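You operate a simulated robot arm through the tools that you are given. There is no shell and no other tool. Be economical: measure what you need, move in short steps, check, and stop when the job is done.

The job below is to be done with a simulated two-armed robot. You get a single attempt, and the scene is never put back.

TASK
Take the blue tag on a peg and leave it on the brown fig slab. Then take the green block with white pad on the oak worktop of the bin wall and put it away on the back counter. Then take the green round brush from the oak worktop of the bin wall and leave it on the back counter. Then lift the black cap of the pink pepper column open. Do these in the order given.
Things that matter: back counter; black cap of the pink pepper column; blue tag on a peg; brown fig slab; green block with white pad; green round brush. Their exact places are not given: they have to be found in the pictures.

Only the result counts: the job must be done as asked and must still hold three seconds after the hand-in. Knocking over, shifting, dropping, spilling or breaking anything else fails it. A push-on lid holds only when it is set on centred and level and pressed home; a screw cap is set on level and turned clockwise until tight.

THE ROBOT
Two 7-joint arms with fingered hands on one trunk, on a base that drives. Base frame: it is fixed to the floor where the robot stands at the start and does not move with it; the origin is under the middle of the robot, x ahead of it, y to its left, z up; the surface under the hand at the start is at about z = 850. Units: mm, degrees, N and s.
The left shoulder is at the start at [70, 154, 1097], the right one opposite. With the tool pointing down near the work surface each hand reaches from about 380 to 880 mm from the robot's upright axis, wherever it stands, measured 20 degrees to its own side. Places, roughly: back counter [-3400, 2200, 900]; black cap of the pink pepper column [-4700, -1700, 1600]; blue tag on a peg (5x2x6 cm) [500, 0, 900]; brown fig slab (8x6x3 cm) [-300, 2000, 900]; green block with white pad (9x6x5 cm) [-1900, -1400, 800]; green round brush (5x5x12 cm) [-2000, -1600, 800]. Payload 3.9 kg a hand.
Tool frame (each hand has its own): the origin (TCP) lies between the finger pads and is the grasp point; the fingertips stand 30 mm ahead of it; z points along the fingers, y is the line along which they close. The gripper opens to 104 mm. The gripper's body begins 35 mm behind the TCP. The gripper is a hand of 4 fingers: y runs from the thumb to the fingers, the wrist lies at [-17, -104, -178] in the tool frame, and closing takes about 1.5 s.
Orientation is that of the tool frame in the base frame, as a unit quaternion [x, y, z, w]. With the fingers straight down and the wrist toward the robot, the tool's x, y and z point along [0, 1, 0], [1, 0, 0] and [0, 0, -1] of the base frame.

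THE INTERFACE
- The arms move only by the tool drive_tool. It takes "left_increments", "right_increments" or both (then of equal length, played together; a hand with none holds still); each is a list of rows, each a list of 6 numbers: the shift along the tool's x, y, z in m, then the turn, a rotation vector about the tool's x, y, z in degrees. In form: [[dx, dy, dz, ax, ay, az], ...]. A call has 1 to 10 rows; each row shifts and turns the commanded pose from where the row before left it, along the tool's axes as they then stand. "left_claw" and "right_claw" are, for a hand that has rows, the finger opening in m, from 0 to 0.104, set as the call begins (left out, the last holds). A row lasts 0.2 s, in which the tool goes at most 50 mm and 8.6 degrees; a call with a longer step from one row to the next is refused whole, and so is a gripper value outside its range. Where a pose cannot be reached the arm comes as near as it can. A force on the tool above 40 N (or 10 N above the force at the start of the call, whichever is more), or a blocked arm, ends the call early, and 0.2 s more pass. Each finger travels about 72 mm/s and halts on what it meets, pressing with about 26 N; the grip force reading is that of the motor and also rises with nothing between the fingers. The clock runs only during rows and for 0.2 s after the last one: add rows that do not move to give the fingers time. The reply holds the time, the measured pose of the TCP, the force on the tool along the base axes, the opening and the grip force, in the units named above and with some noise, with the torque about the TCP (base axes, N m) and any sound that the robot's microphone picked up, and new pictures: "views" is both (left out), scene, wrist or none (wrist: the cameras of the hands that moved).
- Cameras (640 x 400 px; columns grow to the right, rows downward): "scene" is now at [136.9, 16.6, 1328.9]; the picture's right is [0.17, -0.99, 0.00], its down [-0.55, -0.09, -0.83] and it looks along [0.82, 0.14, -0.55] (base axes); focal length 293 px, centre (320, 200). "left" rides on the left gripper at [-66, -90, -126] in its tool frame; the picture's right is [-0.78, -0.30, 0.56], its down [0.57, -0.70, 0.42] and it looks along [0.26, 0.65, 0.71] (tool axes); focal length 275 px, centre (320, 200). "right" rides on the right gripper at [66, -90, -126] in its tool frame; the picture's right is [-0.78, 0.30, -0.56], its down [-0.57, -0.70, 0.42] and it looks along [-0.26, 0.65, 0.71] (tool axes); focal length 275 px, centre (320, 200).
- raise_lower(by): slides the trunk up (or, below 0, down) by that many mm; the arms and the scene camera ride with it, the base frame stays. It gives what a move gives, with no picture.
- drive_base(legs): drives the robot by 1 to 6 legs, each [ahead, turn to the left] in mm and degrees, along the robot's own axes; the way and the turn of a leg run together, so that a leg with both is an arc; at most 1500 mm and 180 degrees a leg. The arms and the cameras ride along, it lands a little off, and it stops where it bumps. It gives what a move gives, and a new picture of the scene camera.
- grasp_type(shape, hand): the hand has 4 fingers and takes this shape, open, in about a second: jaw (thumb against the fingers, like two jaws); tri (thumb and two fingers); tip (a fingertip pinch); poke (one finger out to press); point (the index stretched); flat (the hand flat); cup (the hand cupped); fist (a fist). The gripper value then closes the fingers along that shape, each until it touches; the sizes above hold for jaw. It gives what a move gives, with no picture.
- head_to(pan, tilt): turns the head with the scene camera to pan (to the left, within 86 degrees either way) and tilt (down, from -29 to 69), counted from straight ahead of the robot. It gives what a move gives, and a new picture of the scene camera.
- pixel_to_xyz(camera, pixels): for up to 12 pixels [column, row] of the newest picture of that camera ("zoom" is the newest enlarged one), the place [x, y, z] in the base frame of the surface seen there, good to about 2 mm. It takes no simulated time.
- enlarge(camera, box): a new picture of the part [left, top, right, bottom] of that camera's present view, enlarged. It takes no simulated time.
- sign_off(): hands the job in; it is judged then, once.

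Go step by step. Measure first, check grasps and placings, and put right what went wrong. The budget is 110 turns and 260 pictures, counting those below and the enlarged ones. Unless the task says otherwise, let go and move clear before handing in, and close with one line.

The tools are called after "Call:" as a command line: name --argument value ..., lists and objects as JSON in quotes. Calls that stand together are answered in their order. drive_tool: Moves the arms, as the interface text tells. Its arguments: {"type":"object","properties":{"left_increments":{"type":"array","items":{"type":"array","items":{"type":"number"}}},"left_claw":{"type":"number"},"right_increments":{"type":"array","items":{"type":"array","items":{"type":"number"}}},"right_claw":{"type":"number"},"views":{"type":"string","enum":["both","scene","wrist","none"]}},"required":[]} The other tools are called the same way: raise_lower (by) slides the trunk up or down; grasp_type (shape, hand) gives the hand a shape; drive_base (legs) drives the base; head_to (pan, tilt) turns the head that bears the scene camera; pixel_to_xyz (camera, pixels) gives the place of the surface under pixels of a picture; enlarge (camera, box) takes an enlarged picture of a part of a camera's view; sign_off () hands the job in.

At the start:

```text
t: 0.0
left_eef_pos: [514.4, 275.3, 1147.5]
left_orientation: [0.707, 0.707, 0.0, -0.001]
left_contact_force: [-0.6, -0.4, -0.5]
left_moment: [0.02, 0.03, 0.03]
left_grip_width: 103.8
left_grasp_force: 0.2
left_shape: jaw
right_eef_pos: [486.1, -143.2, 1126.0]
right_orientation: [0.707, 0.707, 0.0, 0.0]
right_contact_force: [0.0, 0.5, 0.2]
right_moment: [0.0, 0.04, -0.05]
right_grip_width: 103.6
right_grasp_force: 0.1
right_shape: jaw
trunk travel left (down, up): [-550.0, 390.0]
robot x, y, heading: [2.3, 1.1, 0.0]
head pan, tilt: [9.8, 33.6]
```

scene: 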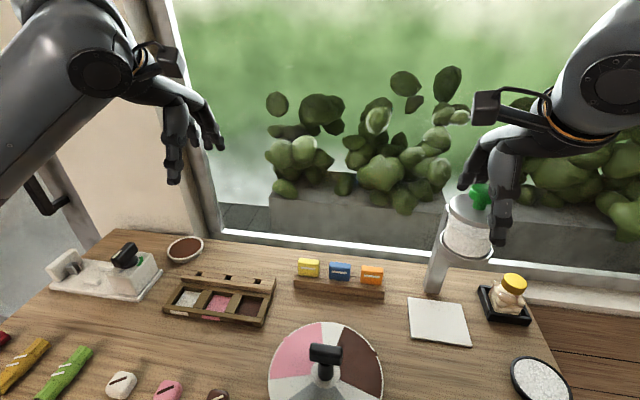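
right: 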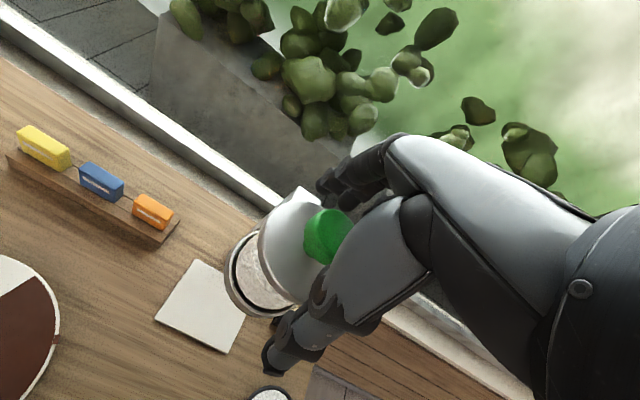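
left: 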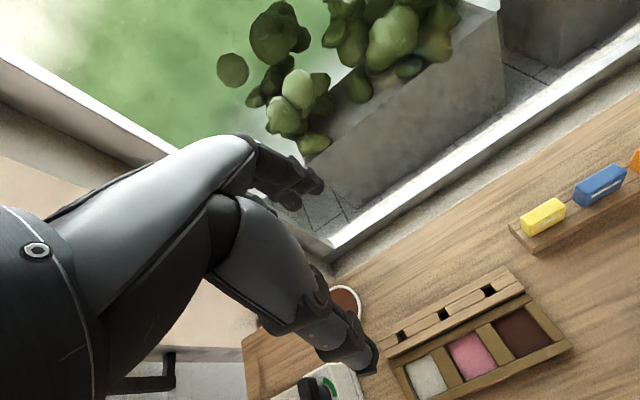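

The blue tag shows at scene pixel (340,271) between a yellow and an orange one. I'll enlarge it and measure.

Call:
enlarge --camera "scene" --box '[280, 240, 400, 315]'

Call:
pixel_to_xyz --camera "scene" --pixels '[[340, 266], [340, 275], [330, 268], [350, 269], [309, 268], [372, 276], [340, 287], [340, 300], [440, 240], [437, 285], [325, 355], [465, 200]]'

```text
5.33 times, centred on (340, 278) of scene
```

zoom: 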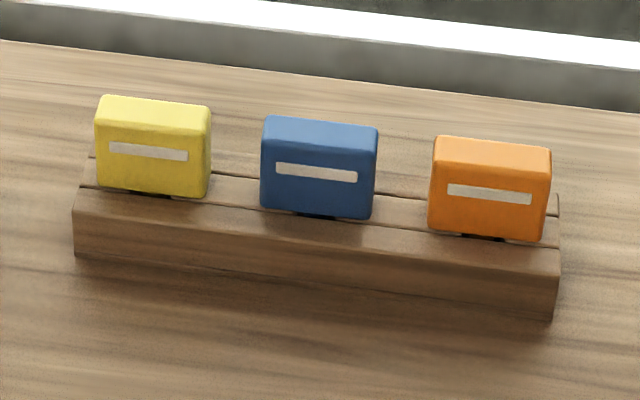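

```text
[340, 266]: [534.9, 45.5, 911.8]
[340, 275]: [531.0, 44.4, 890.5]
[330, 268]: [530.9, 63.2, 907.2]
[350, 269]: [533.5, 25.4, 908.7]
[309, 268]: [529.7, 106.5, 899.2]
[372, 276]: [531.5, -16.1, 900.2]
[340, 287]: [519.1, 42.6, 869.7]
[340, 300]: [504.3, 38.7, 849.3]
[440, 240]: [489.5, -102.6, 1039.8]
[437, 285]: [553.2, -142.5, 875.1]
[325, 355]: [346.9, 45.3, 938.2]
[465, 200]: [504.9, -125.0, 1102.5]
```

The tag's centre is about [538,44,900], with its thin side along x and its neighbours 62 mm away. I'll try the pinch shape on the left hand and see how wide it is.

Call:
grasp_type --hand "left" --shape "tip"

Call:
drive_tool --left_increments '[[-0.045, 0.0, 0, 0, 0, 0], [-0.045, 0.0, 0, 0, 0, 0], [-0.045, 0.005, 0, 0, 0, 0], [-0.045, 0.005, 0, 0, 0, 0], [-0.045, 0.005, 0.03, 0, 0, 0], [0, 0, 0.045, 0, 0, 0], [0, 0, 0.045, 0, 0, 0]]'

```text
t: 0.9
left_eef_pos: [514.3, 278.1, 1147.1]
left_orientation: [0.707, 0.707, 0.0, 0.0]
left_contact_force: [-0.4, 0.1, -0.8]
left_moment: [0.0, 0.0, -0.01]
left_grip_width: 103.7
left_grasp_force: 0.1
left_shape: tip
right_eef_pos: [484.9, -141.7, 1126.5]
right_orientation: [0.707, 0.707, 0.0, 0.0]
right_contact_force: [-0.3, -0.1, -0.4]
right_moment: [-0.01, 0.01, -0.04]
right_grip_width: 103.8
right_grasp_force: 0.0
right_shape: jaw
trunk travel left (down, up): [-550.0, 390.0]
robot x, y, heading: [1.7, 1.5, -0.0]
head pan, tilt: [9.8, 33.6]
```

```text
refused: row 5 steps farther than a row can; nothing moved
```

Call:
drive_tool --left_increments '[[-0.045, 0.0, 0, 0, 0, 0], [-0.045, 0.0, 0, 0, 0, 0], [-0.045, 0.005, 0, 0, 0, 0], [-0.045, 0.005, 0, 0, 0, 0], [-0.045, 0.005, 0, 0, 0, 0], [0, 0, 0.04, 0, 0, 0], [0, 0, 0.04, 0, 0, 0], [0, 0, 0.04, 0, 0, 0], [0, 0, 0, 0, 0, 0]]'

```text
t: 2.9
left_eef_pos: [530.4, 54.6, 1028.7]
left_orientation: [0.708, 0.707, 0.0, 0.0]
left_contact_force: [0.2, 0.0, 0.2]
left_moment: [0.0, -0.01, 0.01]
left_grip_width: 103.8
left_grasp_force: 0.1
left_shape: tip
right_eef_pos: [485.5, -141.3, 1126.1]
right_orientation: [0.707, 0.707, 0.0, -0.001]
right_contact_force: [-1.3, -0.1, -0.7]
right_moment: [0.0, 0.01, 0.0]
right_grip_width: 103.6
right_grasp_force: 0.0
right_shape: jaw
trunk travel left (down, up): [-550.0, 390.0]
robot x, y, heading: [2.8, -1.0, 0.0]
head pan, tilt: [9.8, 33.6]
```

scene: 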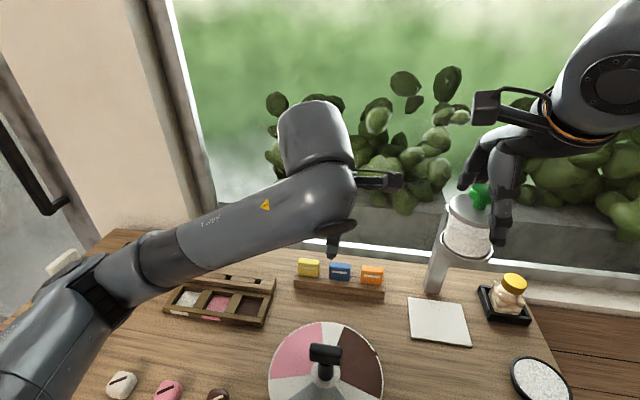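
left: 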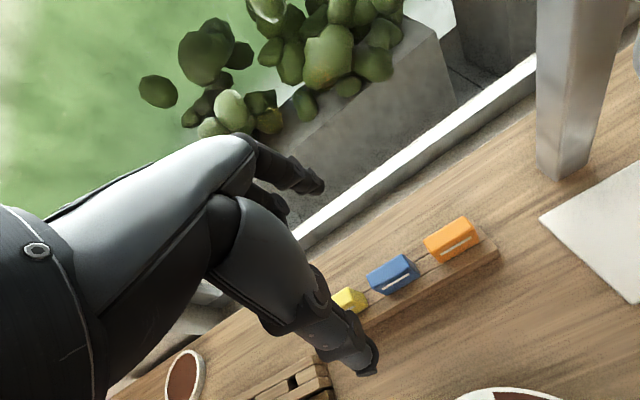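

The hand is above the rail and the tag shows at left-camera (395,275). I'll measure the tag there before going down.

Call:
enlarge --camera "left" --box '[300, 200, 500, 325]'

Call:
pixel_to_xyz --camera "left" --pixels '[[374, 272], [389, 266], [407, 258], [378, 284], [395, 278], [411, 268], [398, 284], [350, 294], [450, 231], [420, 252]]'

```text
3.20 times, centred on (400, 262) of left
```

zoom: 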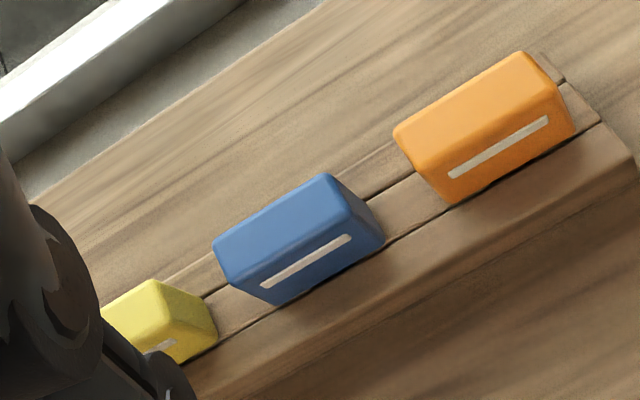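

```text
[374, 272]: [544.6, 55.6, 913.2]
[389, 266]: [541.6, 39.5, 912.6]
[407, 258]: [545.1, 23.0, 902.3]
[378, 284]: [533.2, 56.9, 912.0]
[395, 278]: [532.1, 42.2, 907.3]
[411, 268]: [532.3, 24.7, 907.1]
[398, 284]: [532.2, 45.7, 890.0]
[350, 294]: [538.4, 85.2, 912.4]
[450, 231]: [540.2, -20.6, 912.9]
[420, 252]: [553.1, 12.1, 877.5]
```

Tag centre is [540,42], top 913, rail top about 877. I'll align and go down to TCP z of about 945, then look.

Call:
drive_tool --left_increments '[[-0.0126, 0.01, 0.0, 0, 0, 0], [0, 0, 0.04, 0, 0, 0], [0, 0, 0.04, 0, 0, 0], [0, 0, 0, 0, 0, 0], [0, 0, 0, 0, 0, 0]]' --left_claw 0.06

```text
t: 4.1
left_eef_pos: [536.8, 39.8, 948.2]
left_orientation: [0.707, 0.707, 0.0, 0.0]
left_contact_force: [-0.5, 1.0, -0.8]
left_moment: [-0.02, -0.02, 0.01]
left_grip_width: 60.0
left_grasp_force: 0.1
left_shape: tip
right_eef_pos: [485.4, -142.9, 1125.7]
right_orientation: [0.707, 0.708, 0.0, 0.0]
right_contact_force: [-0.1, -0.4, 0.6]
right_moment: [-0.01, -0.02, -0.02]
right_grip_width: 103.8
right_grasp_force: 0.1
right_shape: jaw
trunk travel left (down, up): [-550.0, 390.0]
robot x, y, heading: [0.2, 3.3, 0.2]
head pan, tilt: [9.8, 33.6]
```

scene: 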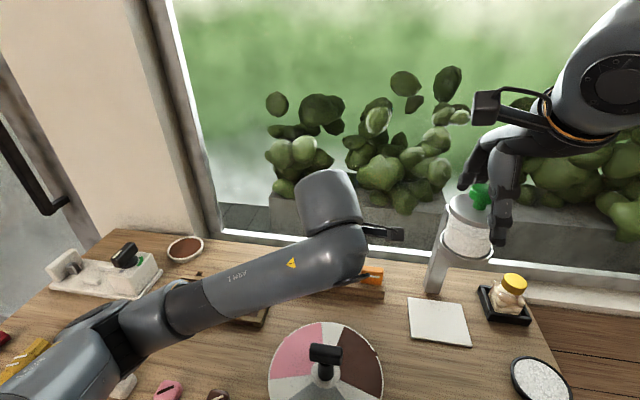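
left: 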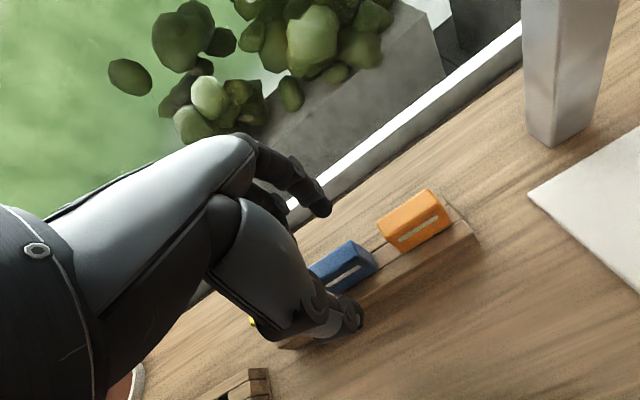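

The fingers straddle the tag. I'll check elbow clearance before the last 38 mm.

Call:
pixel_to_xyz --camera "scene" --pixels '[[60, 345], [40, 380], [100, 360], [110, 340], [150, 345], [20, 390], [210, 320], [170, 390]]'

Call:
enlarge --camera "left" --box '[240, 160, 440, 360]'

```text
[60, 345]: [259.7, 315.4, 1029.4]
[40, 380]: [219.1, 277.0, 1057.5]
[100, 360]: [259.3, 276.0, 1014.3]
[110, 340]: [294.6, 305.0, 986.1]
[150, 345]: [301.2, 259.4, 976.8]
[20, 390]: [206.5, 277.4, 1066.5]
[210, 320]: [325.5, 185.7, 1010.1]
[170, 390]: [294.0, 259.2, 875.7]
```

```text
2.00 times, centred on (340, 260) of left
```

zoom: 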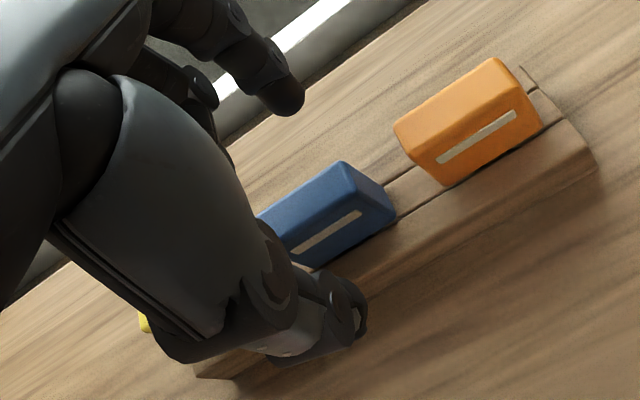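

Elbow is clear. I'll descend to TCP z of about 911.

Call:
drive_tool --left_increments '[[0.002, 0.003, 0.019, 0, 0, 0], [0, 0, 0.018, 0, 0, 0], [0, 0, 0, 0, 0, 0]]'

```text
t: 4.9
left_eef_pos: [541.3, 36.5, 914.7]
left_orientation: [0.707, 0.707, 0.002, 0.0]
left_contact_force: [-0.1, 0.0, -0.1]
left_moment: [-0.03, -0.02, -0.01]
left_grip_width: 60.4
left_grasp_force: 0.0
left_shape: tip
right_eef_pos: [482.7, -146.2, 1126.8]
right_orientation: [0.707, 0.707, 0.002, -0.001]
right_contact_force: [-0.3, -0.4, -0.3]
right_moment: [-0.02, 0.02, 0.02]
right_grip_width: 103.7
right_grasp_force: 0.1
right_shape: jaw
trunk travel left (down, up): [-550.0, 390.0]
robot x, y, heading: [2.3, 1.1, 0.1]
head pan, tilt: [9.8, 33.6]
```

scene: 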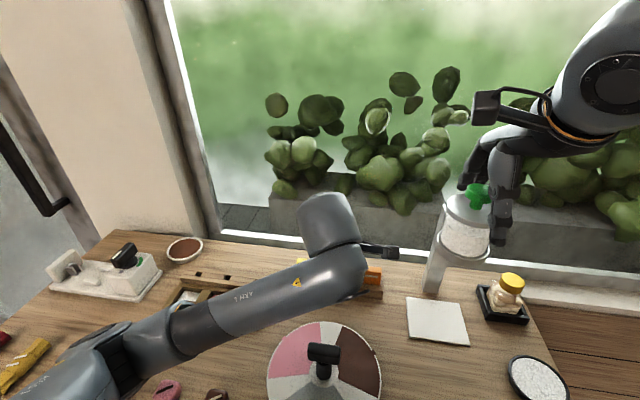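
left: 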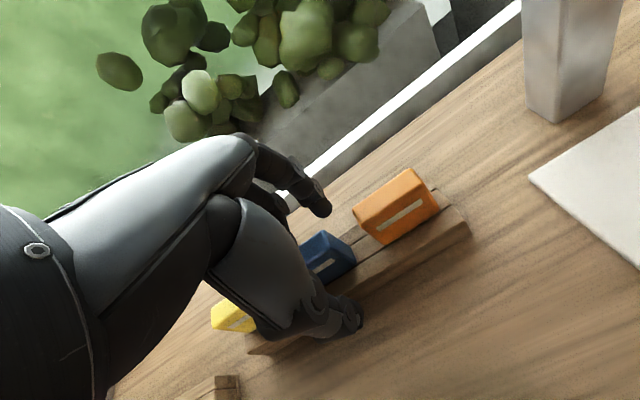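

The fingers are beside the tag, about 5 mm off along y. I'll correct that and close.

Call:
drive_tool --left_increments '[[0.005, -0.001, 0.003, 0, 0, 0], [0, 0, 0, 0, 0, 0], [0, 0, 0, 0, 0, 0], [0, 0, 0, 0, 0, 0], [0, 0, 0, 0, 0, 0], [0, 0, 0, 0, 0, 0], [0, 0, 0, 0, 0, 0]]' --left_claw 0.0 --views "wrist"

```text
t: 6.5
left_eef_pos: [538.7, 42.9, 910.5]
left_orientation: [0.707, 0.707, 0.004, 0.0]
left_contact_force: [0.1, -0.9, 0.3]
left_moment: [-0.03, 0.0, 0.0]
left_grip_width: 9.1
left_grasp_force: 25.6
left_shape: tip
right_eef_pos: [480.5, -146.9, 1127.1]
right_orientation: [0.707, 0.707, 0.002, -0.001]
right_contact_force: [0.6, 0.0, -0.4]
right_moment: [0.04, -0.01, 0.01]
right_grip_width: 103.5
right_grasp_force: 0.1
right_shape: jaw
trunk travel left (down, up): [-550.0, 390.0]
robot x, y, heading: [-2.2, 4.4, -0.2]
head pan, tilt: [9.8, 33.6]
```

left: 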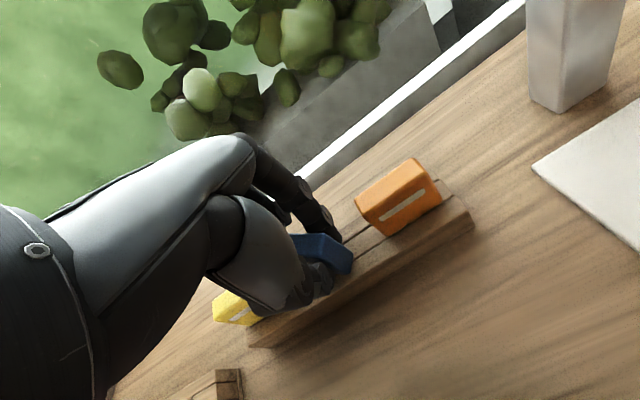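

It is gripped (width 9 mm, 26 N). I'll lift straight up.

Call:
drive_tool --left_increments '[[0, 0, -0.012, 0, 0, 0], [0, 0, -0.02, 0, 0, 0], [0, 0, -0.03, 0, 0, 0], [0, 0, -0.04, 0, 0, 0], [0, 0, -0.04, 0, 0, 0], [0, 0, -0.04, 0, 0, 0], [0, 0, 0, 0, 0, 0]]'

```text
t: 8.1
left_eef_pos: [539.5, 45.9, 1090.5]
left_orientation: [0.707, 0.708, 0.0, 0.0]
left_contact_force: [0.2, -0.4, 0.1]
left_moment: [0.03, -0.04, -0.02]
left_grip_width: 9.0
left_grasp_force: 26.4
left_shape: tip
right_eef_pos: [484.9, -142.7, 1126.2]
right_orientation: [0.708, 0.707, 0.0, 0.0]
right_contact_force: [-0.1, -0.8, 0.2]
right_moment: [0.0, 0.02, 0.01]
right_grip_width: 103.9
right_grasp_force: 0.1
right_shape: jaw
trunk travel left (down, up): [-550.0, 390.0]
robot x, y, heading: [1.3, 3.7, -0.0]
head pan, tilt: [9.8, 33.6]
```

scene: 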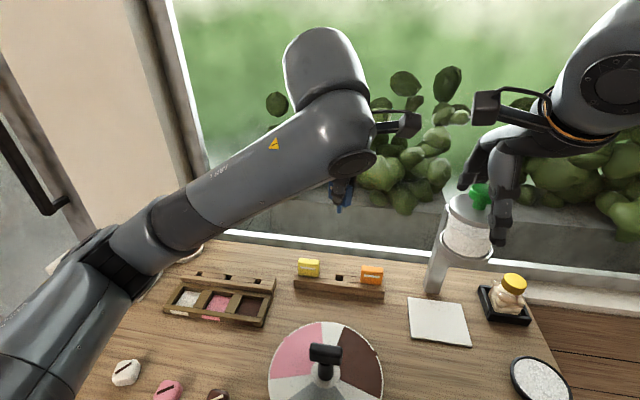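
left: 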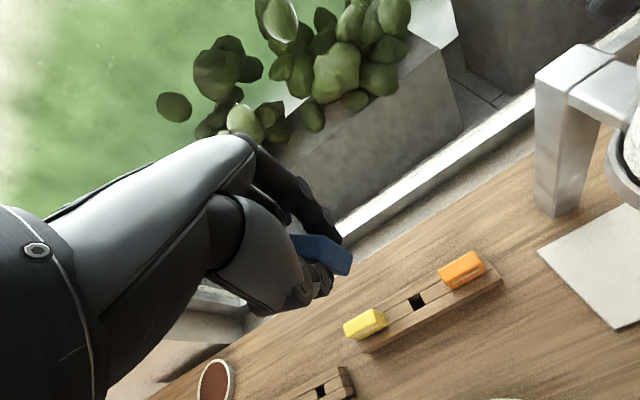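

The tag is out cleanly. The right fingers straddle the shaker's green knob, so I'll raise the right hand and pull the left in before backing up.

Call:
drive_tool --left_increments '[[0.03, -0.02, -0.02, 0, 0, 0], [0.03, -0.02, -0.02, 0, 0, 0], [0.03, -0.02, -0.02, 0, 0, 0], [0.03, -0.02, -0.01, 0, 0, 0], [0.03, -0.02, 0, 0, 0, 0]]' --right_increments '[[0, 0, -0.04, 0, 0, 0], [0, 0, -0.04, 0, 0, 0], [0, 0, -0.03, 0, 0, 0], [0, -0.02, 0, 0, 0, 0], [0, -0.03, 0, 0, 0, 0]]' --views "none"

Call:
drive_base --legs '[[-400, 0]]'

Call:
head_to --pan 80 --tilt 20

```text
t: 9.3
left_eef_pos: [437.3, 197.6, 1161.2]
left_orientation: [0.708, 0.706, 0.001, 0.001]
left_contact_force: [-0.7, 0.1, -0.8]
left_moment: [-0.04, -0.05, 0.0]
left_grip_width: 9.2
left_grasp_force: 25.7
left_shape: tip
right_eef_pos: [433.0, -141.2, 1235.8]
right_orientation: [0.707, 0.707, 0.0, 0.001]
right_contact_force: [-0.6, -0.7, 0.0]
right_moment: [0.0, -0.03, -0.04]
right_grip_width: 103.8
right_grasp_force: 0.1
right_shape: jaw
trunk travel left (down, up): [-550.0, 390.0]
robot x, y, heading: [1.7, 3.4, 0.2]
head pan, tilt: [9.8, 33.6]
```

```text
t: 11.8
left_eef_pos: [40.0, 194.2, 1161.0]
left_orientation: [0.709, 0.705, -0.001, -0.001]
left_contact_force: [-0.5, -0.4, -0.1]
left_moment: [-0.01, 0.0, 0.01]
left_grip_width: 9.1
left_grasp_force: 26.5
left_shape: tip
right_eef_pos: [34.3, -142.6, 1235.3]
right_orientation: [0.708, 0.706, -0.001, 0.001]
right_contact_force: [0.4, -1.0, 0.2]
right_moment: [0.0, -0.02, -0.01]
right_grip_width: 103.7
right_grasp_force: 0.1
right_shape: jaw
trunk travel left (down, up): [-550.0, 390.0]
robot x, y, heading: [-402.8, -1.5, -0.3]
head pan, tilt: [9.8, 33.6]
```

scene: 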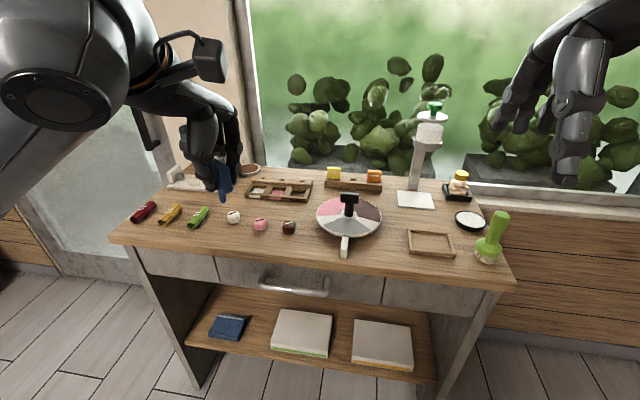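

```text
t: 13.2
left_eef_pos: [41.0, 194.5, 1160.9]
left_orientation: [0.708, 0.706, 0.0, 0.0]
left_contact_force: [-0.2, -0.3, -0.5]
left_moment: [-0.03, 0.02, 0.02]
left_grip_width: 9.2
left_grasp_force: 25.8
left_shape: tip
right_eef_pos: [34.0, -143.5, 1235.0]
right_orientation: [0.709, 0.706, 0.001, -0.001]
right_contact_force: [-0.4, 0.1, -0.3]
right_moment: [-0.01, 0.0, 0.0]
right_grip_width: 103.8
right_grasp_force: 0.0
right_shape: jaw
trunk travel left (down, up): [-550.0, 390.0]
robot x, y, heading: [-400.8, 2.9, -0.0]
head pan, tilt: [80.0, 20.0]
```

scene: 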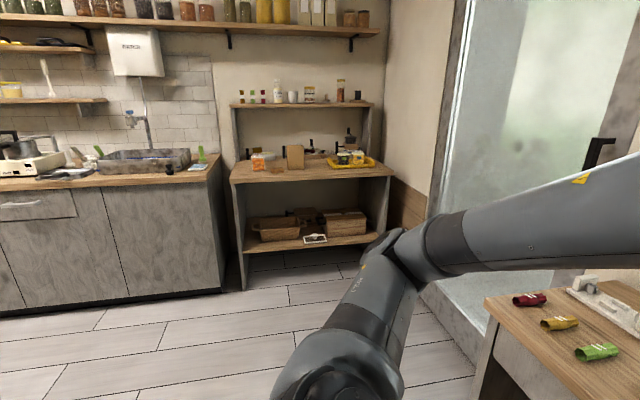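

The shelf table at scene (310,165) matches the slab's rough place. I'll enlarge it.

Call:
enlarge --camera "scene" --box '[225, 75, 400, 185]'

Call:
pixel_to_xyz --camera "scene" --pixels '[[240, 178], [390, 170], [311, 175], [296, 157], [255, 163], [310, 200], [350, 163], [210, 250], [60, 185], [310, 310]]'

```text
3.64 times, centred on (312, 130) of scene
```

zoom: 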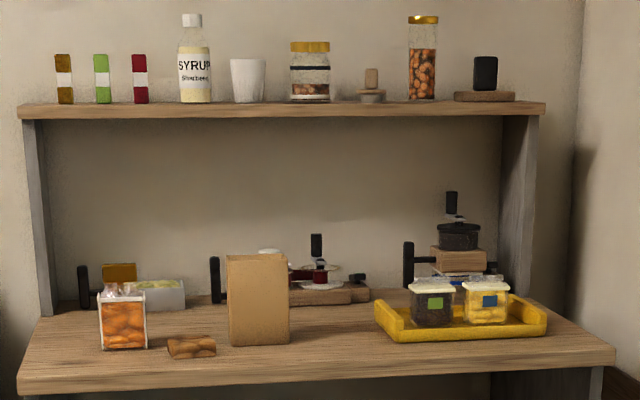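

```text
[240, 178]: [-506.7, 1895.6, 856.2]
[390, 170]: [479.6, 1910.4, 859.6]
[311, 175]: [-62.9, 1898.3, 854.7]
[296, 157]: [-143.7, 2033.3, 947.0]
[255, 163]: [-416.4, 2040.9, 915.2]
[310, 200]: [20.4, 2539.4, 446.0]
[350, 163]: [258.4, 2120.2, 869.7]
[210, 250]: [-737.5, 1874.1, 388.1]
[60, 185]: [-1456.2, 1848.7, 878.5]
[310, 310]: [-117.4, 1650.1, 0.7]
```

The brown fig slab is the low piece at zoom (190,347), between the orange jar and the brown box. I'll measure it.

Call:
pixel_to_xyz --camera "zoom" --pixels '[[190, 342], [172, 352], [212, 350], [190, 355], [123, 345], [123, 295], [260, 340], [260, 258], [148, 340], [230, 340], [180, 300], [290, 330]]'

```text
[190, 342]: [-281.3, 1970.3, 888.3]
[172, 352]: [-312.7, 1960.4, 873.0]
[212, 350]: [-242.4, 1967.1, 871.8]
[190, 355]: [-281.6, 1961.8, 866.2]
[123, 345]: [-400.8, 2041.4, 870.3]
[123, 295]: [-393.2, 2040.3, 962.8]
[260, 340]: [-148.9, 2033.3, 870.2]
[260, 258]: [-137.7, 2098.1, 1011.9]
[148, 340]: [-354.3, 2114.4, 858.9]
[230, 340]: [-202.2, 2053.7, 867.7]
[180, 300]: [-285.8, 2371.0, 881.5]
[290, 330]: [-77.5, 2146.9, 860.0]
```

Slab is about [-280,1990], top near 885, at the table front. I'll drive to face the table, stopping short.

Call:
drive_base --legs '[[0, 78.5], [1250, 0], [0, 11.5]]'

Call:
head_to --pan 10 --tilt 35

```text
t: 23.7
left_eef_pos: [-308.1, 1678.3, 1161.5]
left_orientation: [0.009, 1.0, 0.0, 0.0]
left_contact_force: [0.0, 0.6, 0.1]
left_moment: [0.01, 0.03, -0.01]
left_grip_width: 9.0
left_grasp_force: 26.2
left_shape: tip
right_eef_pos: [30.0, 1666.6, 1237.2]
right_orientation: [0.01, 1.0, 0.0, 0.0]
right_contact_force: [0.0, -0.6, 0.3]
right_moment: [0.0, 0.02, -0.03]
right_grip_width: 104.0
right_grasp_force: 0.0
right_shape: jaw
trunk travel left (down, up): [-550.0, 390.0]
robot x, y, heading: [-124.0, 1234.7, 88.8]
head pan, tilt: [80.0, 20.0]
```

scene: 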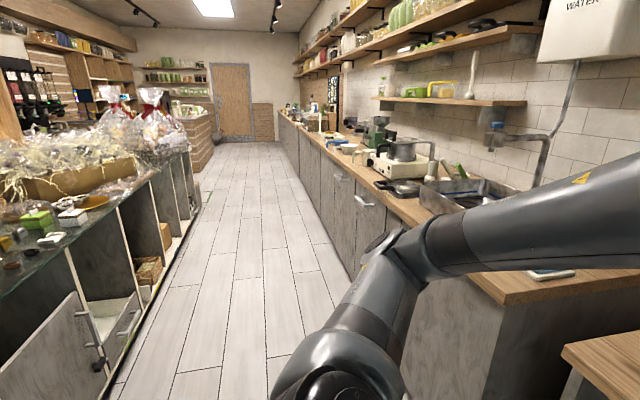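

```text
t: 25.1
left_eef_pos: [-308.2, 1679.3, 1161.7]
left_orientation: [0.009, 1.0, 0.0, 0.0]
left_contact_force: [-0.5, 0.4, -0.2]
left_moment: [-0.03, 0.02, 0.02]
left_grip_width: 9.0
left_grasp_force: 26.0
left_shape: tip
right_eef_pos: [31.1, 1666.6, 1235.0]
right_orientation: [0.01, 1.0, 0.001, 0.0]
right_contact_force: [0.3, -0.3, 0.6]
right_moment: [-0.02, 0.0, 0.01]
right_grip_width: 103.6
right_grasp_force: 0.0
right_shape: jaw
trunk travel left (down, up): [-550.0, 390.0]
robot x, y, heading: [-123.0, 1232.1, 88.8]
head pan, tilt: [10.0, 35.0]
```

scene: 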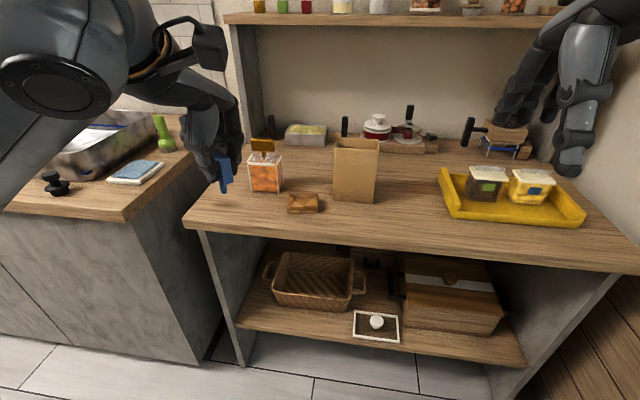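

The slab is at (302,203). I'll enlarge it and the held tag.

Call:
enlarge --camera "scene" --box '[190, 130, 350, 230]'

Call:
pixel_to_xyz --camera "zoom" --pixels '[[405, 265], [500, 265], [400, 285], [445, 300], [500, 300], [450, 280], [450, 268], [300, 250], [300, 190], [340, 245], [560, 270], [350, 330]]'

Call:
enlarge --camera "left" --box '[260, 180, 420, 300]'

```text
4.00 times, centred on (270, 180) of scene
```

zoom: 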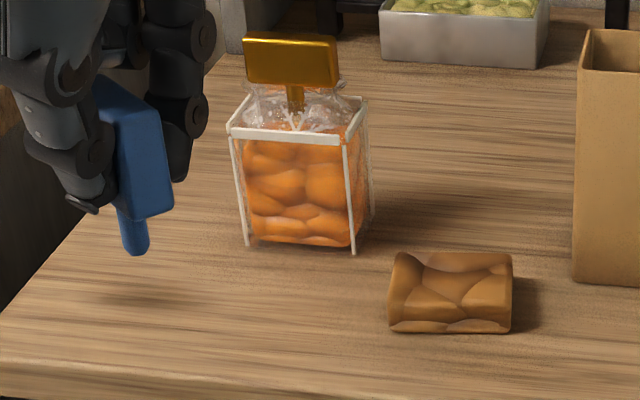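

```text
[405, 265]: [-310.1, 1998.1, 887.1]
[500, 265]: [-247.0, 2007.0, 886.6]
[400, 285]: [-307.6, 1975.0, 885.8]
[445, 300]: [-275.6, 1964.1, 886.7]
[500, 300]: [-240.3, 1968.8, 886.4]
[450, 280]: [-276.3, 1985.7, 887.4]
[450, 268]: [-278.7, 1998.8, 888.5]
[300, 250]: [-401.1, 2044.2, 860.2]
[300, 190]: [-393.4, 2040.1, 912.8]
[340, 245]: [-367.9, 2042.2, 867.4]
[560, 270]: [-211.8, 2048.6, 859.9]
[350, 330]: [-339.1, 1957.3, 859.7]
```

```text
3.33 times, centred on (340, 240) of left
```

zoom: 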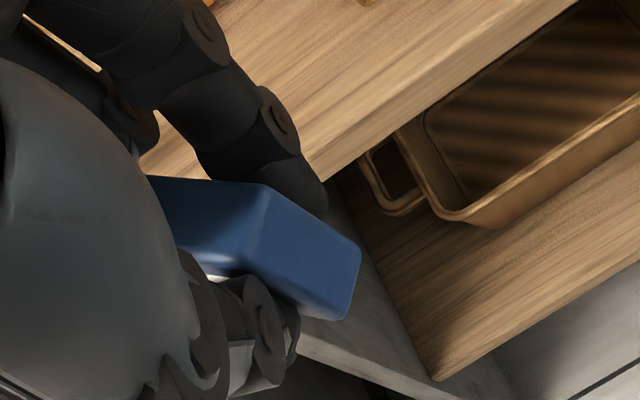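

The slab top is flat at z=887, spanning x -315 to -238 and y 1960 to 2012. The tag has a peg under it, so I'll lay it down flat on the empty table area first, regrasp it across its width, then set it flat on the slab. First I'll drive closer and measure the free area.

Call:
drive_base --legs '[[160, 0]]'

Call:
head_to --pan 0 --tilt 40

```text
t: 26.5
left_eef_pos: [-304.9, 1835.8, 1160.5]
left_orientation: [0.011, 1.0, 0.001, -0.001]
left_contact_force: [0.0, 0.0, -0.1]
left_moment: [0.0, 0.04, 0.0]
left_grip_width: 9.0
left_grasp_force: 26.4
left_shape: tip
right_eef_pos: [34.1, 1823.3, 1235.0]
right_orientation: [0.009, 1.0, 0.001, 0.0]
right_contact_force: [-0.7, -0.1, 0.3]
right_moment: [0.02, 0.01, 0.03]
right_grip_width: 103.6
right_grasp_force: 0.1
right_shape: jaw
trunk travel left (down, up): [-550.0, 390.0]
robot x, y, heading: [-118.5, 1391.2, 88.9]
head pan, tilt: [10.0, 35.0]
```

scene: 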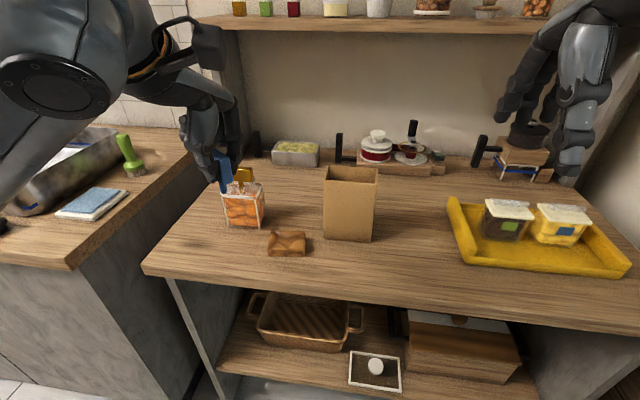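

```text
t: 27.2
left_eef_pos: [-305.1, 1836.8, 1160.7]
left_orientation: [0.01, 1.0, 0.0, 0.0]
left_contact_force: [0.0, 0.5, -0.3]
left_moment: [0.0, -0.02, 0.0]
left_grip_width: 9.1
left_grasp_force: 26.4
left_shape: tip
right_eef_pos: [33.7, 1824.5, 1235.1]
right_orientation: [0.01, 1.0, 0.0, -0.001]
right_contact_force: [-0.7, 0.4, 0.7]
right_moment: [0.02, -0.02, 0.04]
right_grip_width: 103.8
right_grasp_force: 0.0
right_shape: jaw
trunk travel left (down, up): [-550.0, 390.0]
robot x, y, heading: [-118.6, 1390.6, 89.0]
head pan, tilt: [0.0, 40.0]
```

scene: 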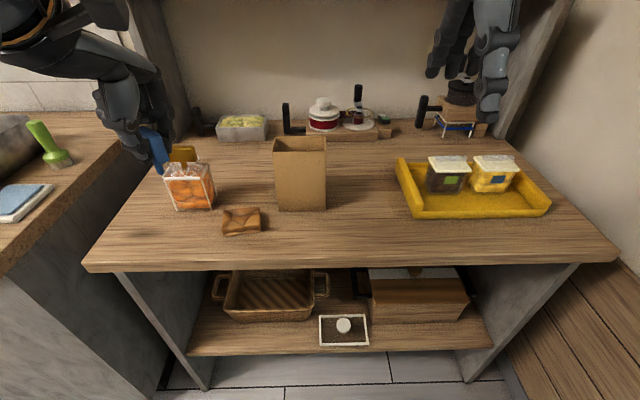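

The area around (360,215) between the box and yellow tray is free. I'll measure its bounds.

Call:
pixel_to_xyz --camera "scene" --pixels '[[360, 210], [360, 240], [326, 205], [408, 215], [395, 170], [300, 260], [300, 145], [170, 20], [260, 222], [222, 232]]'

```text
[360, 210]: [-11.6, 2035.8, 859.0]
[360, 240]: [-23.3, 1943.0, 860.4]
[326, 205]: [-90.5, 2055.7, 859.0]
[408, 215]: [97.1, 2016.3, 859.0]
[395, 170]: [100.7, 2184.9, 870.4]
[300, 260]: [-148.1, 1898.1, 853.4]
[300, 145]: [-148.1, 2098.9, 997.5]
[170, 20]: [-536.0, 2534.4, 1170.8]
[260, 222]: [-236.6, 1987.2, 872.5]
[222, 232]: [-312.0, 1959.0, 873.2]
```

Table top is z=859 and the strip x -70..90 is free. I'll move the left hand above [0,1985] at height, then tilt the fingers forward 40°.

Call:
drive_tool --left_increments '[[-0.044, 0.022, 0, 0, 0, 0], [-0.044, 0.022, 0, 0, 0, 0], [-0.044, 0.022, 0, 0, 0, 0], [-0.044, 0.022, 0, 0, 0, 0], [-0.044, 0.022, 0, 0, 0, 0], [-0.044, 0.022, 0, 0, 0, 0], [-0.041, 0.018, 0, 0, 0, 0], [0, 0, 0.04, 0, 0, 0], [0, 0, 0.04, 0, 0, 0], [0, 0, 0, 0, 0, 0]]' --views "none"

Call:
drive_tool --left_increments '[[0, 0, 0, -8, 0, 0], [0, 0, 0, -8, 0, 0], [0, 0, 0, -8, 0, 0], [0, 0, 0, -8, 0, 0], [0, 0, 0, -8, 0, 0], [0, 0, 0, 0, 0, 0]]'

```text
t: 28.6
left_eef_pos: [-51.9, 1962.1, 1161.5]
left_orientation: [0.012, 1.0, 0.001, -0.002]
left_contact_force: [-10.3, -1.1, -0.7]
left_moment: [0.24, -1.43, -1.25]
left_grip_width: 8.7
left_grasp_force: 26.1
left_shape: tip
right_eef_pos: [45.2, 1830.2, 1234.9]
right_orientation: [0.031, 1.0, 0.0, -0.002]
right_contact_force: [11.0, 1.9, 1.3]
right_moment: [-0.09, 0.74, -0.31]
right_grip_width: 103.5
right_grasp_force: 0.0
right_shape: jaw
trunk travel left (down, up): [-550.0, 390.0]
robot x, y, heading: [-117.8, 1396.3, 88.9]
head pan, tilt: [0.0, 40.0]
stopped in row 6 (left hand): the force on the tool passed its limit at 74 N (the readings are from after the stop); the commanded pose is now the measured one
```

```text
t: 30.0
left_eef_pos: [-55.2, 1959.3, 1161.7]
left_orientation: [0.011, 0.939, 0.343, 0.002]
left_contact_force: [0.2, -0.8, -0.6]
left_moment: [0.03, -0.02, 0.01]
left_grip_width: 9.1
left_grasp_force: 26.2
left_shape: tip
right_eef_pos: [42.5, 1828.2, 1236.7]
right_orientation: [0.029, 1.0, 0.001, -0.001]
right_contact_force: [-0.4, 0.3, -0.8]
right_moment: [-0.02, 0.01, 0.0]
right_grip_width: 103.7
right_grasp_force: 0.0
right_shape: jaw
trunk travel left (down, up): [-550.0, 390.0]
robot x, y, heading: [-117.9, 1391.3, 88.7]
head pan, tilt: [0.0, 40.0]
```

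scene: 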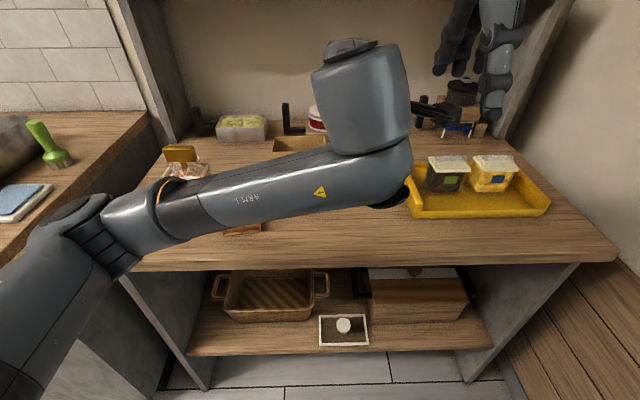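
left: 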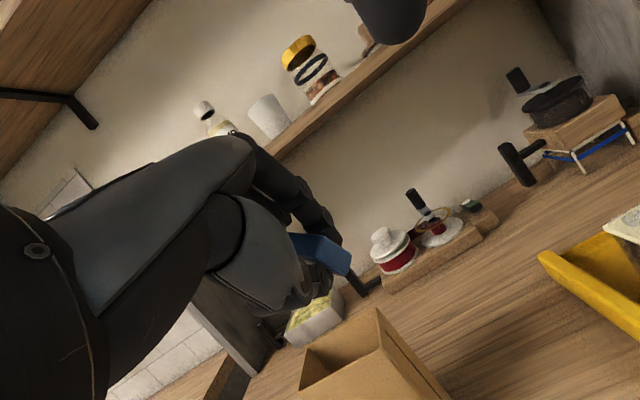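

The left wrist bumped the right arm, not the scenery. I'll swing the right arm out and back, then recheck.

Call:
drive_tool --right_increments '[[-0.04, -0.01, 0, 0, 0, 0], [-0.04, -0.02, 0, 0, 0, 0], [-0.04, -0.02, 0, 0, 0, 0], [-0.04, -0.02, 0, 0, 0, 0], [-0.04, -0.01, 0, 0, 0, 0], [-0.04, 0, 0, 0, 0, 0]]' --views "none"

Call:
drive_tool --left_increments '[[-0.03, 0.01, 0.008, 0, 0, 0], [-0.025, 0.01, 0.008, 0, 0, 0], [0, -0.023, 0.028, 0, 0, 0], [0, -0.025, 0.031, 0, 0, 0], [0, -0.025, 0.031, 0, 0, 0], [0, -0.025, 0.031, 0, 0, 0], [0, -0.025, 0.031, 0, 0, 0], [0, 0, 0, 0, 0, 0]]'

```text
t: 31.4
left_eef_pos: [-52.7, 1960.6, 1161.4]
left_orientation: [0.012, 0.939, 0.343, 0.002]
left_contact_force: [-0.1, -0.8, 0.2]
left_moment: [0.0, 0.02, 0.03]
left_grip_width: 9.0
left_grasp_force: 26.3
left_shape: tip
right_eef_pos: [281.2, 1732.7, 1234.4]
right_orientation: [0.029, 1.0, 0.001, -0.003]
right_contact_force: [-0.3, -0.1, -0.9]
right_moment: [0.02, 0.0, 0.01]
right_grip_width: 103.6
right_grasp_force: 0.0
right_shape: jaw
trunk travel left (down, up): [-550.0, 390.0]
robot x, y, heading: [-117.0, 1393.2, 88.8]
head pan, tilt: [0.0, 40.0]
```

```text
t: 33.2
left_eef_pos: [0.8, 1992.4, 969.5]
left_orientation: [0.011, 0.939, 0.342, 0.003]
left_contact_force: [0.4, -0.5, -0.3]
left_moment: [-0.01, -0.01, -0.01]
left_grip_width: 8.9
left_grasp_force: 26.0
left_shape: tip
right_eef_pos: [278.7, 1733.5, 1235.5]
right_orientation: [0.029, 1.0, 0.0, -0.001]
right_contact_force: [-0.5, 0.1, 0.2]
right_moment: [-0.01, -0.01, -0.02]
right_grip_width: 103.6
right_grasp_force: 0.0
right_shape: jaw
trunk travel left (down, up): [-550.0, 390.0]
robot x, y, heading: [-114.4, 1391.4, 89.1]
head pan, tilt: [0.0, 40.0]
```

scene: 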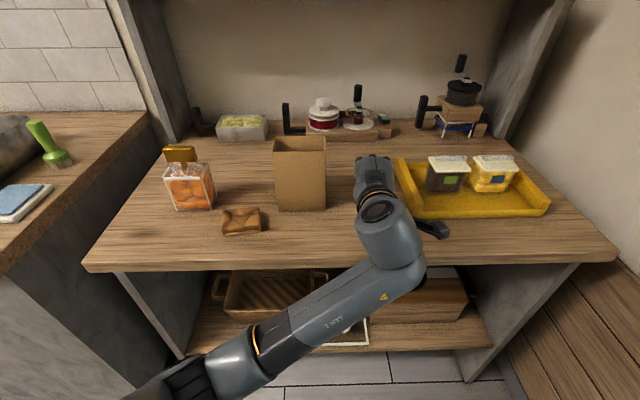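
left: 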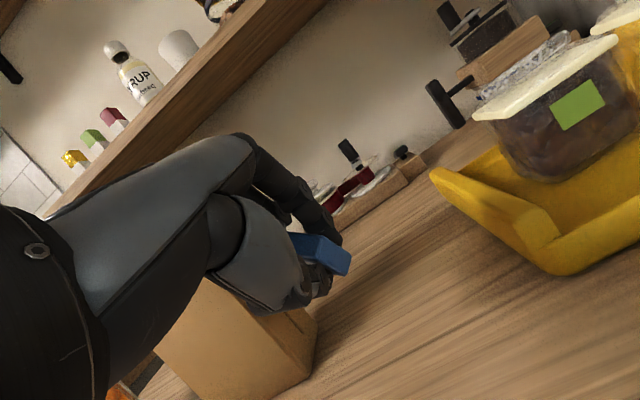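

All clear. I'll descend straight down toward the table, peg first.

Call:
drive_tool --left_increments '[[0, -0.0257, 0.0306, 0, 0, 0], [0, -0.0077, 0.0092, 0, 0, 0], [0, 0, 0, 0, 0, 0]]' --views "wrist"

```text
t: 34.0
left_eef_pos: [2.6, 1988.6, 915.7]
left_orientation: [0.012, 0.939, 0.343, 0.002]
left_contact_force: [-0.4, -0.4, 0.3]
left_moment: [-0.02, 0.02, -0.03]
left_grip_width: 8.8
left_grasp_force: 26.2
left_shape: tip
right_eef_pos: [279.9, 1732.6, 1235.6]
right_orientation: [0.029, 1.0, 0.002, -0.001]
right_contact_force: [0.0, -0.1, 0.2]
right_moment: [-0.01, -0.01, 0.03]
right_grip_width: 103.5
right_grasp_force: 0.1
right_shape: jaw
trunk travel left (down, up): [-550.0, 390.0]
robot x, y, heading: [-119.2, 1390.0, 89.0]
head pan, tilt: [0.0, 40.0]
```

left: 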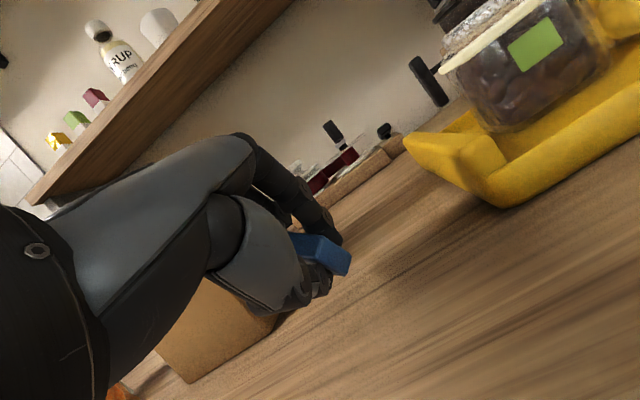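

Call:
drive_tool --left_increments '[[0, -0.0026, 0.0031, 0, 0, 0], [0, -0.0026, 0.0031, 0, 0, 0], [0, 0, 0, 0, 0, 0]]' --views "scene"

Call:
drive_tool --left_increments '[[0, -0.0026, 0.0031, 0, 0, 0], [0, 0, 0, 0, 0, 0]]' --views "none"

```text
t: 34.8
left_eef_pos: [-0.8, 1990.6, 907.1]
left_orientation: [0.011, 0.939, 0.342, 0.003]
left_contact_force: [-0.4, -1.3, -0.3]
left_moment: [0.02, 0.0, -0.01]
left_grip_width: 8.8
left_grasp_force: 26.0
left_shape: tip
right_eef_pos: [280.8, 1732.9, 1236.9]
right_orientation: [0.029, 1.0, 0.001, -0.001]
right_contact_force: [0.7, 0.0, 0.1]
right_moment: [0.01, 0.01, 0.03]
right_grip_width: 104.0
right_grasp_force: 0.0
right_shape: jaw
trunk travel left (down, up): [-550.0, 390.0]
robot x, y, heading: [-115.8, 1389.2, 89.0]
head pan, tilt: [0.0, 40.0]
```

scene: 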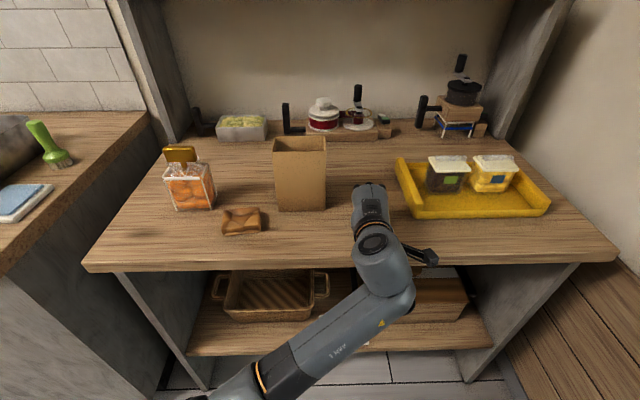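

```text
t: 35.4
left_eef_pos: [0.1, 1989.2, 903.1]
left_orientation: [0.012, 0.939, 0.344, 0.003]
left_contact_force: [-0.4, 0.4, 0.3]
left_moment: [-0.01, 0.0, 0.01]
left_grip_width: 9.0
left_grasp_force: 25.5
left_shape: tip
right_eef_pos: [279.0, 1732.5, 1237.3]
right_orientation: [0.028, 1.0, 0.001, 0.0]
right_contact_force: [0.4, -0.2, -0.3]
right_moment: [0.03, 0.0, 0.01]
right_grip_width: 104.0
right_grasp_force: 0.1
right_shape: jaw
trunk travel left (down, up): [-550.0, 390.0]
robot x, y, heading: [-118.8, 1388.8, 89.0]
head pan, tilt: [0.0, 40.0]
```

No contact yet, but the peg is only a few mm up. I'll release with a modest opening and look.

Call:
drive_tool --left_increments '[[0, 0, 0, 0, 0, 0], [0, 0, 0, 0, 0, 0], [0, 0, 0, 0, 0, 0], [0, 0, 0, 0, 0, 0]]' --left_claw 0.034 --views "wrist"

Call:
enlarge --camera "left" --box '[240, 160, 440, 360]'

```text
t: 36.4
left_eef_pos: [-0.1, 1989.7, 902.4]
left_orientation: [0.012, 0.939, 0.343, 0.002]
left_contact_force: [0.5, -0.1, -0.2]
left_moment: [-0.01, 0.0, 0.0]
left_grip_width: 33.7
left_grasp_force: 0.0
left_shape: tip
right_eef_pos: [280.0, 1733.1, 1235.2]
right_orientation: [0.028, 1.0, 0.001, -0.001]
right_contact_force: [-0.6, 0.5, 0.1]
right_moment: [-0.02, 0.01, -0.02]
right_grip_width: 103.8
right_grasp_force: 0.0
right_shape: jaw
trunk travel left (down, up): [-550.0, 390.0]
robot x, y, heading: [-120.7, 1388.6, 89.2]
head pan, tilt: [0.0, 40.0]
```

left: 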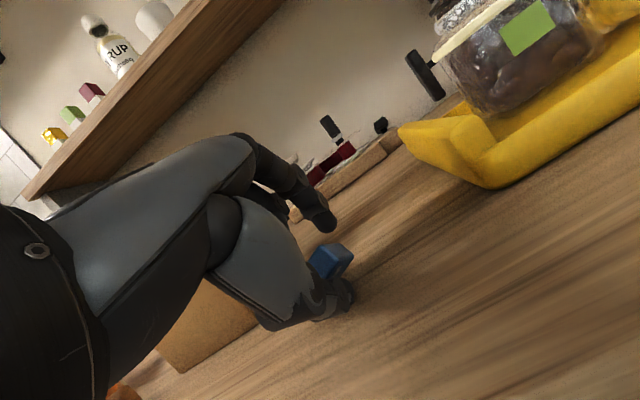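

```text
2.00 times, centred on (340, 260) of left
```

zoom: 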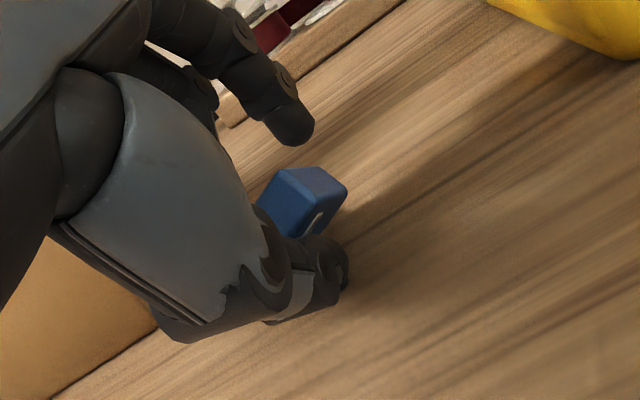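

The tag is loose and leaning on the thumb at zoom (305,205). I'll slide the hand back along its own axis so the tag drops.

Call:
drive_tool --left_increments '[[0, 0, -0.02, 0, 0, 0], [0, 0, -0.03, 0, 0, 0], [0, 0, -0.03, 0, 0, 0], [0, 0, -0.03, 0, 0, 0], [0, 0, 0, 0, 0, 0]]' --views "wrist"

Call:
enlarge --camera "left" --box '[240, 160, 440, 360]'

```text
t: 37.5
left_eef_pos: [-41.2, 1939.5, 954.4]
left_orientation: [0.013, 0.931, 0.357, -0.077]
left_contact_force: [0.6, -0.3, 0.3]
left_moment: [0.02, -0.02, 0.01]
left_grip_width: 33.8
left_grasp_force: 0.1
left_shape: tip
right_eef_pos: [280.8, 1732.5, 1236.7]
right_orientation: [0.029, 1.0, 0.001, -0.002]
right_contact_force: [0.4, -0.1, 0.1]
right_moment: [0.02, 0.01, 0.01]
right_grip_width: 103.7
right_grasp_force: 0.0
right_shape: jaw
trunk travel left (down, up): [-550.0, 390.0]
robot x, y, heading: [-117.7, 1392.4, 88.7]
head pan, tilt: [0.0, 40.0]
stopped in row 5 (left hand): the arm was blocked; the commanded pose is now the measured one
```

left: 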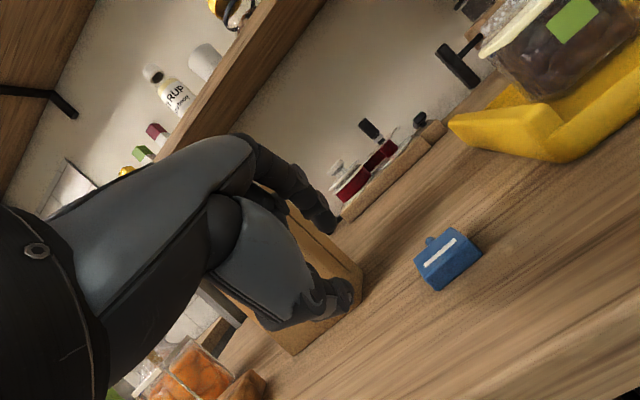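

```text
2.00 times, centred on (340, 260) of left
```

zoom: 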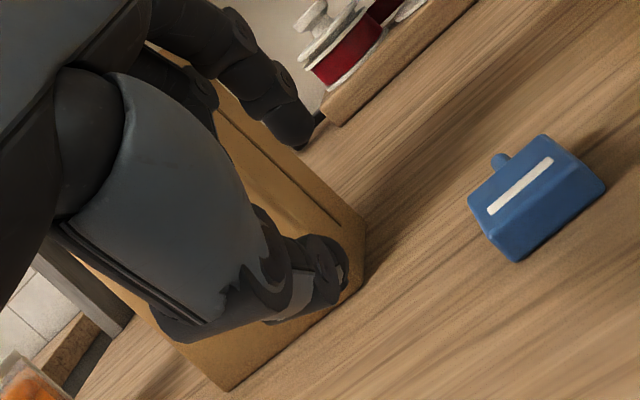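

The tag lies flat, peg pointing away from me. The arm hit a joint limit while retracting, so I'll raise the hand and undo the tilt.

Call:
drive_tool --left_increments '[[0, 0.026, -0.031, 0, 0, 0], [0, 0.026, -0.031, 0, 0, 0], [0, 0.026, -0.031, 0, 0, 0], [0, 0, 0, 8, 0, 0], [0, 0, 0, 8, 0, 0], [0, 0, 0, 8, 0, 0], [0, 0, 0, 8, 0, 0], [0, 0, 0, 8, 0, 0], [0, 0, 0, 0, 0, 0]]'

```text
t: 38.1
left_eef_pos: [-71.9, 1956.7, 995.7]
left_orientation: [0.01, 0.917, 0.364, -0.166]
left_contact_force: [0.5, -0.4, -0.3]
left_moment: [0.0, 0.02, 0.01]
left_grip_width: 34.1
left_grasp_force: 0.0
left_shape: tip
right_eef_pos: [279.7, 1734.1, 1235.1]
right_orientation: [0.029, 1.0, 0.0, -0.002]
right_contact_force: [0.0, 0.5, 0.1]
right_moment: [-0.01, 0.01, 0.01]
right_grip_width: 103.8
right_grasp_force: 0.0
right_shape: jaw
trunk travel left (down, up): [-550.0, 390.0]
robot x, y, heading: [-116.8, 1392.7, 89.0]
head pan, tilt: [0.0, 40.0]
stopped in row 3 (left hand): the arm was blocked; the commanded pose is now the measured one
```

scene: 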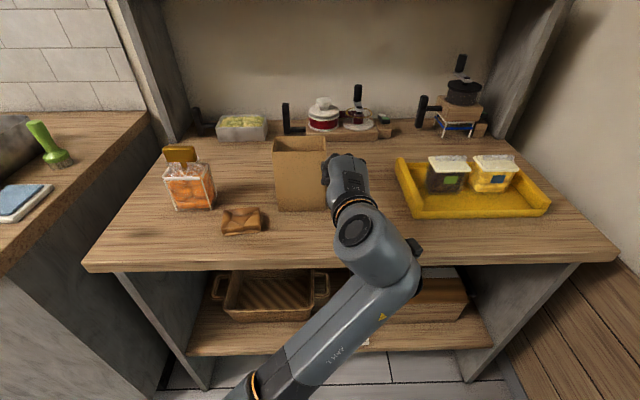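
left: 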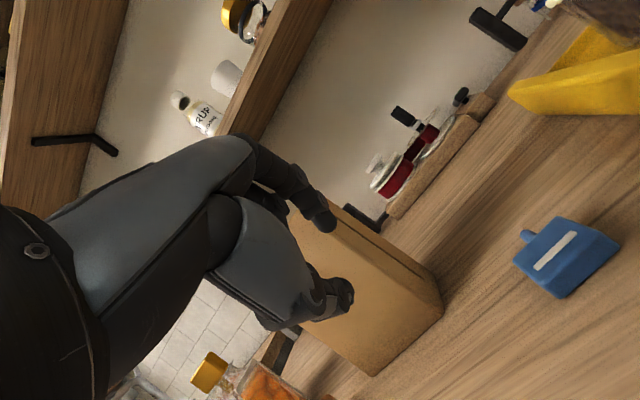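

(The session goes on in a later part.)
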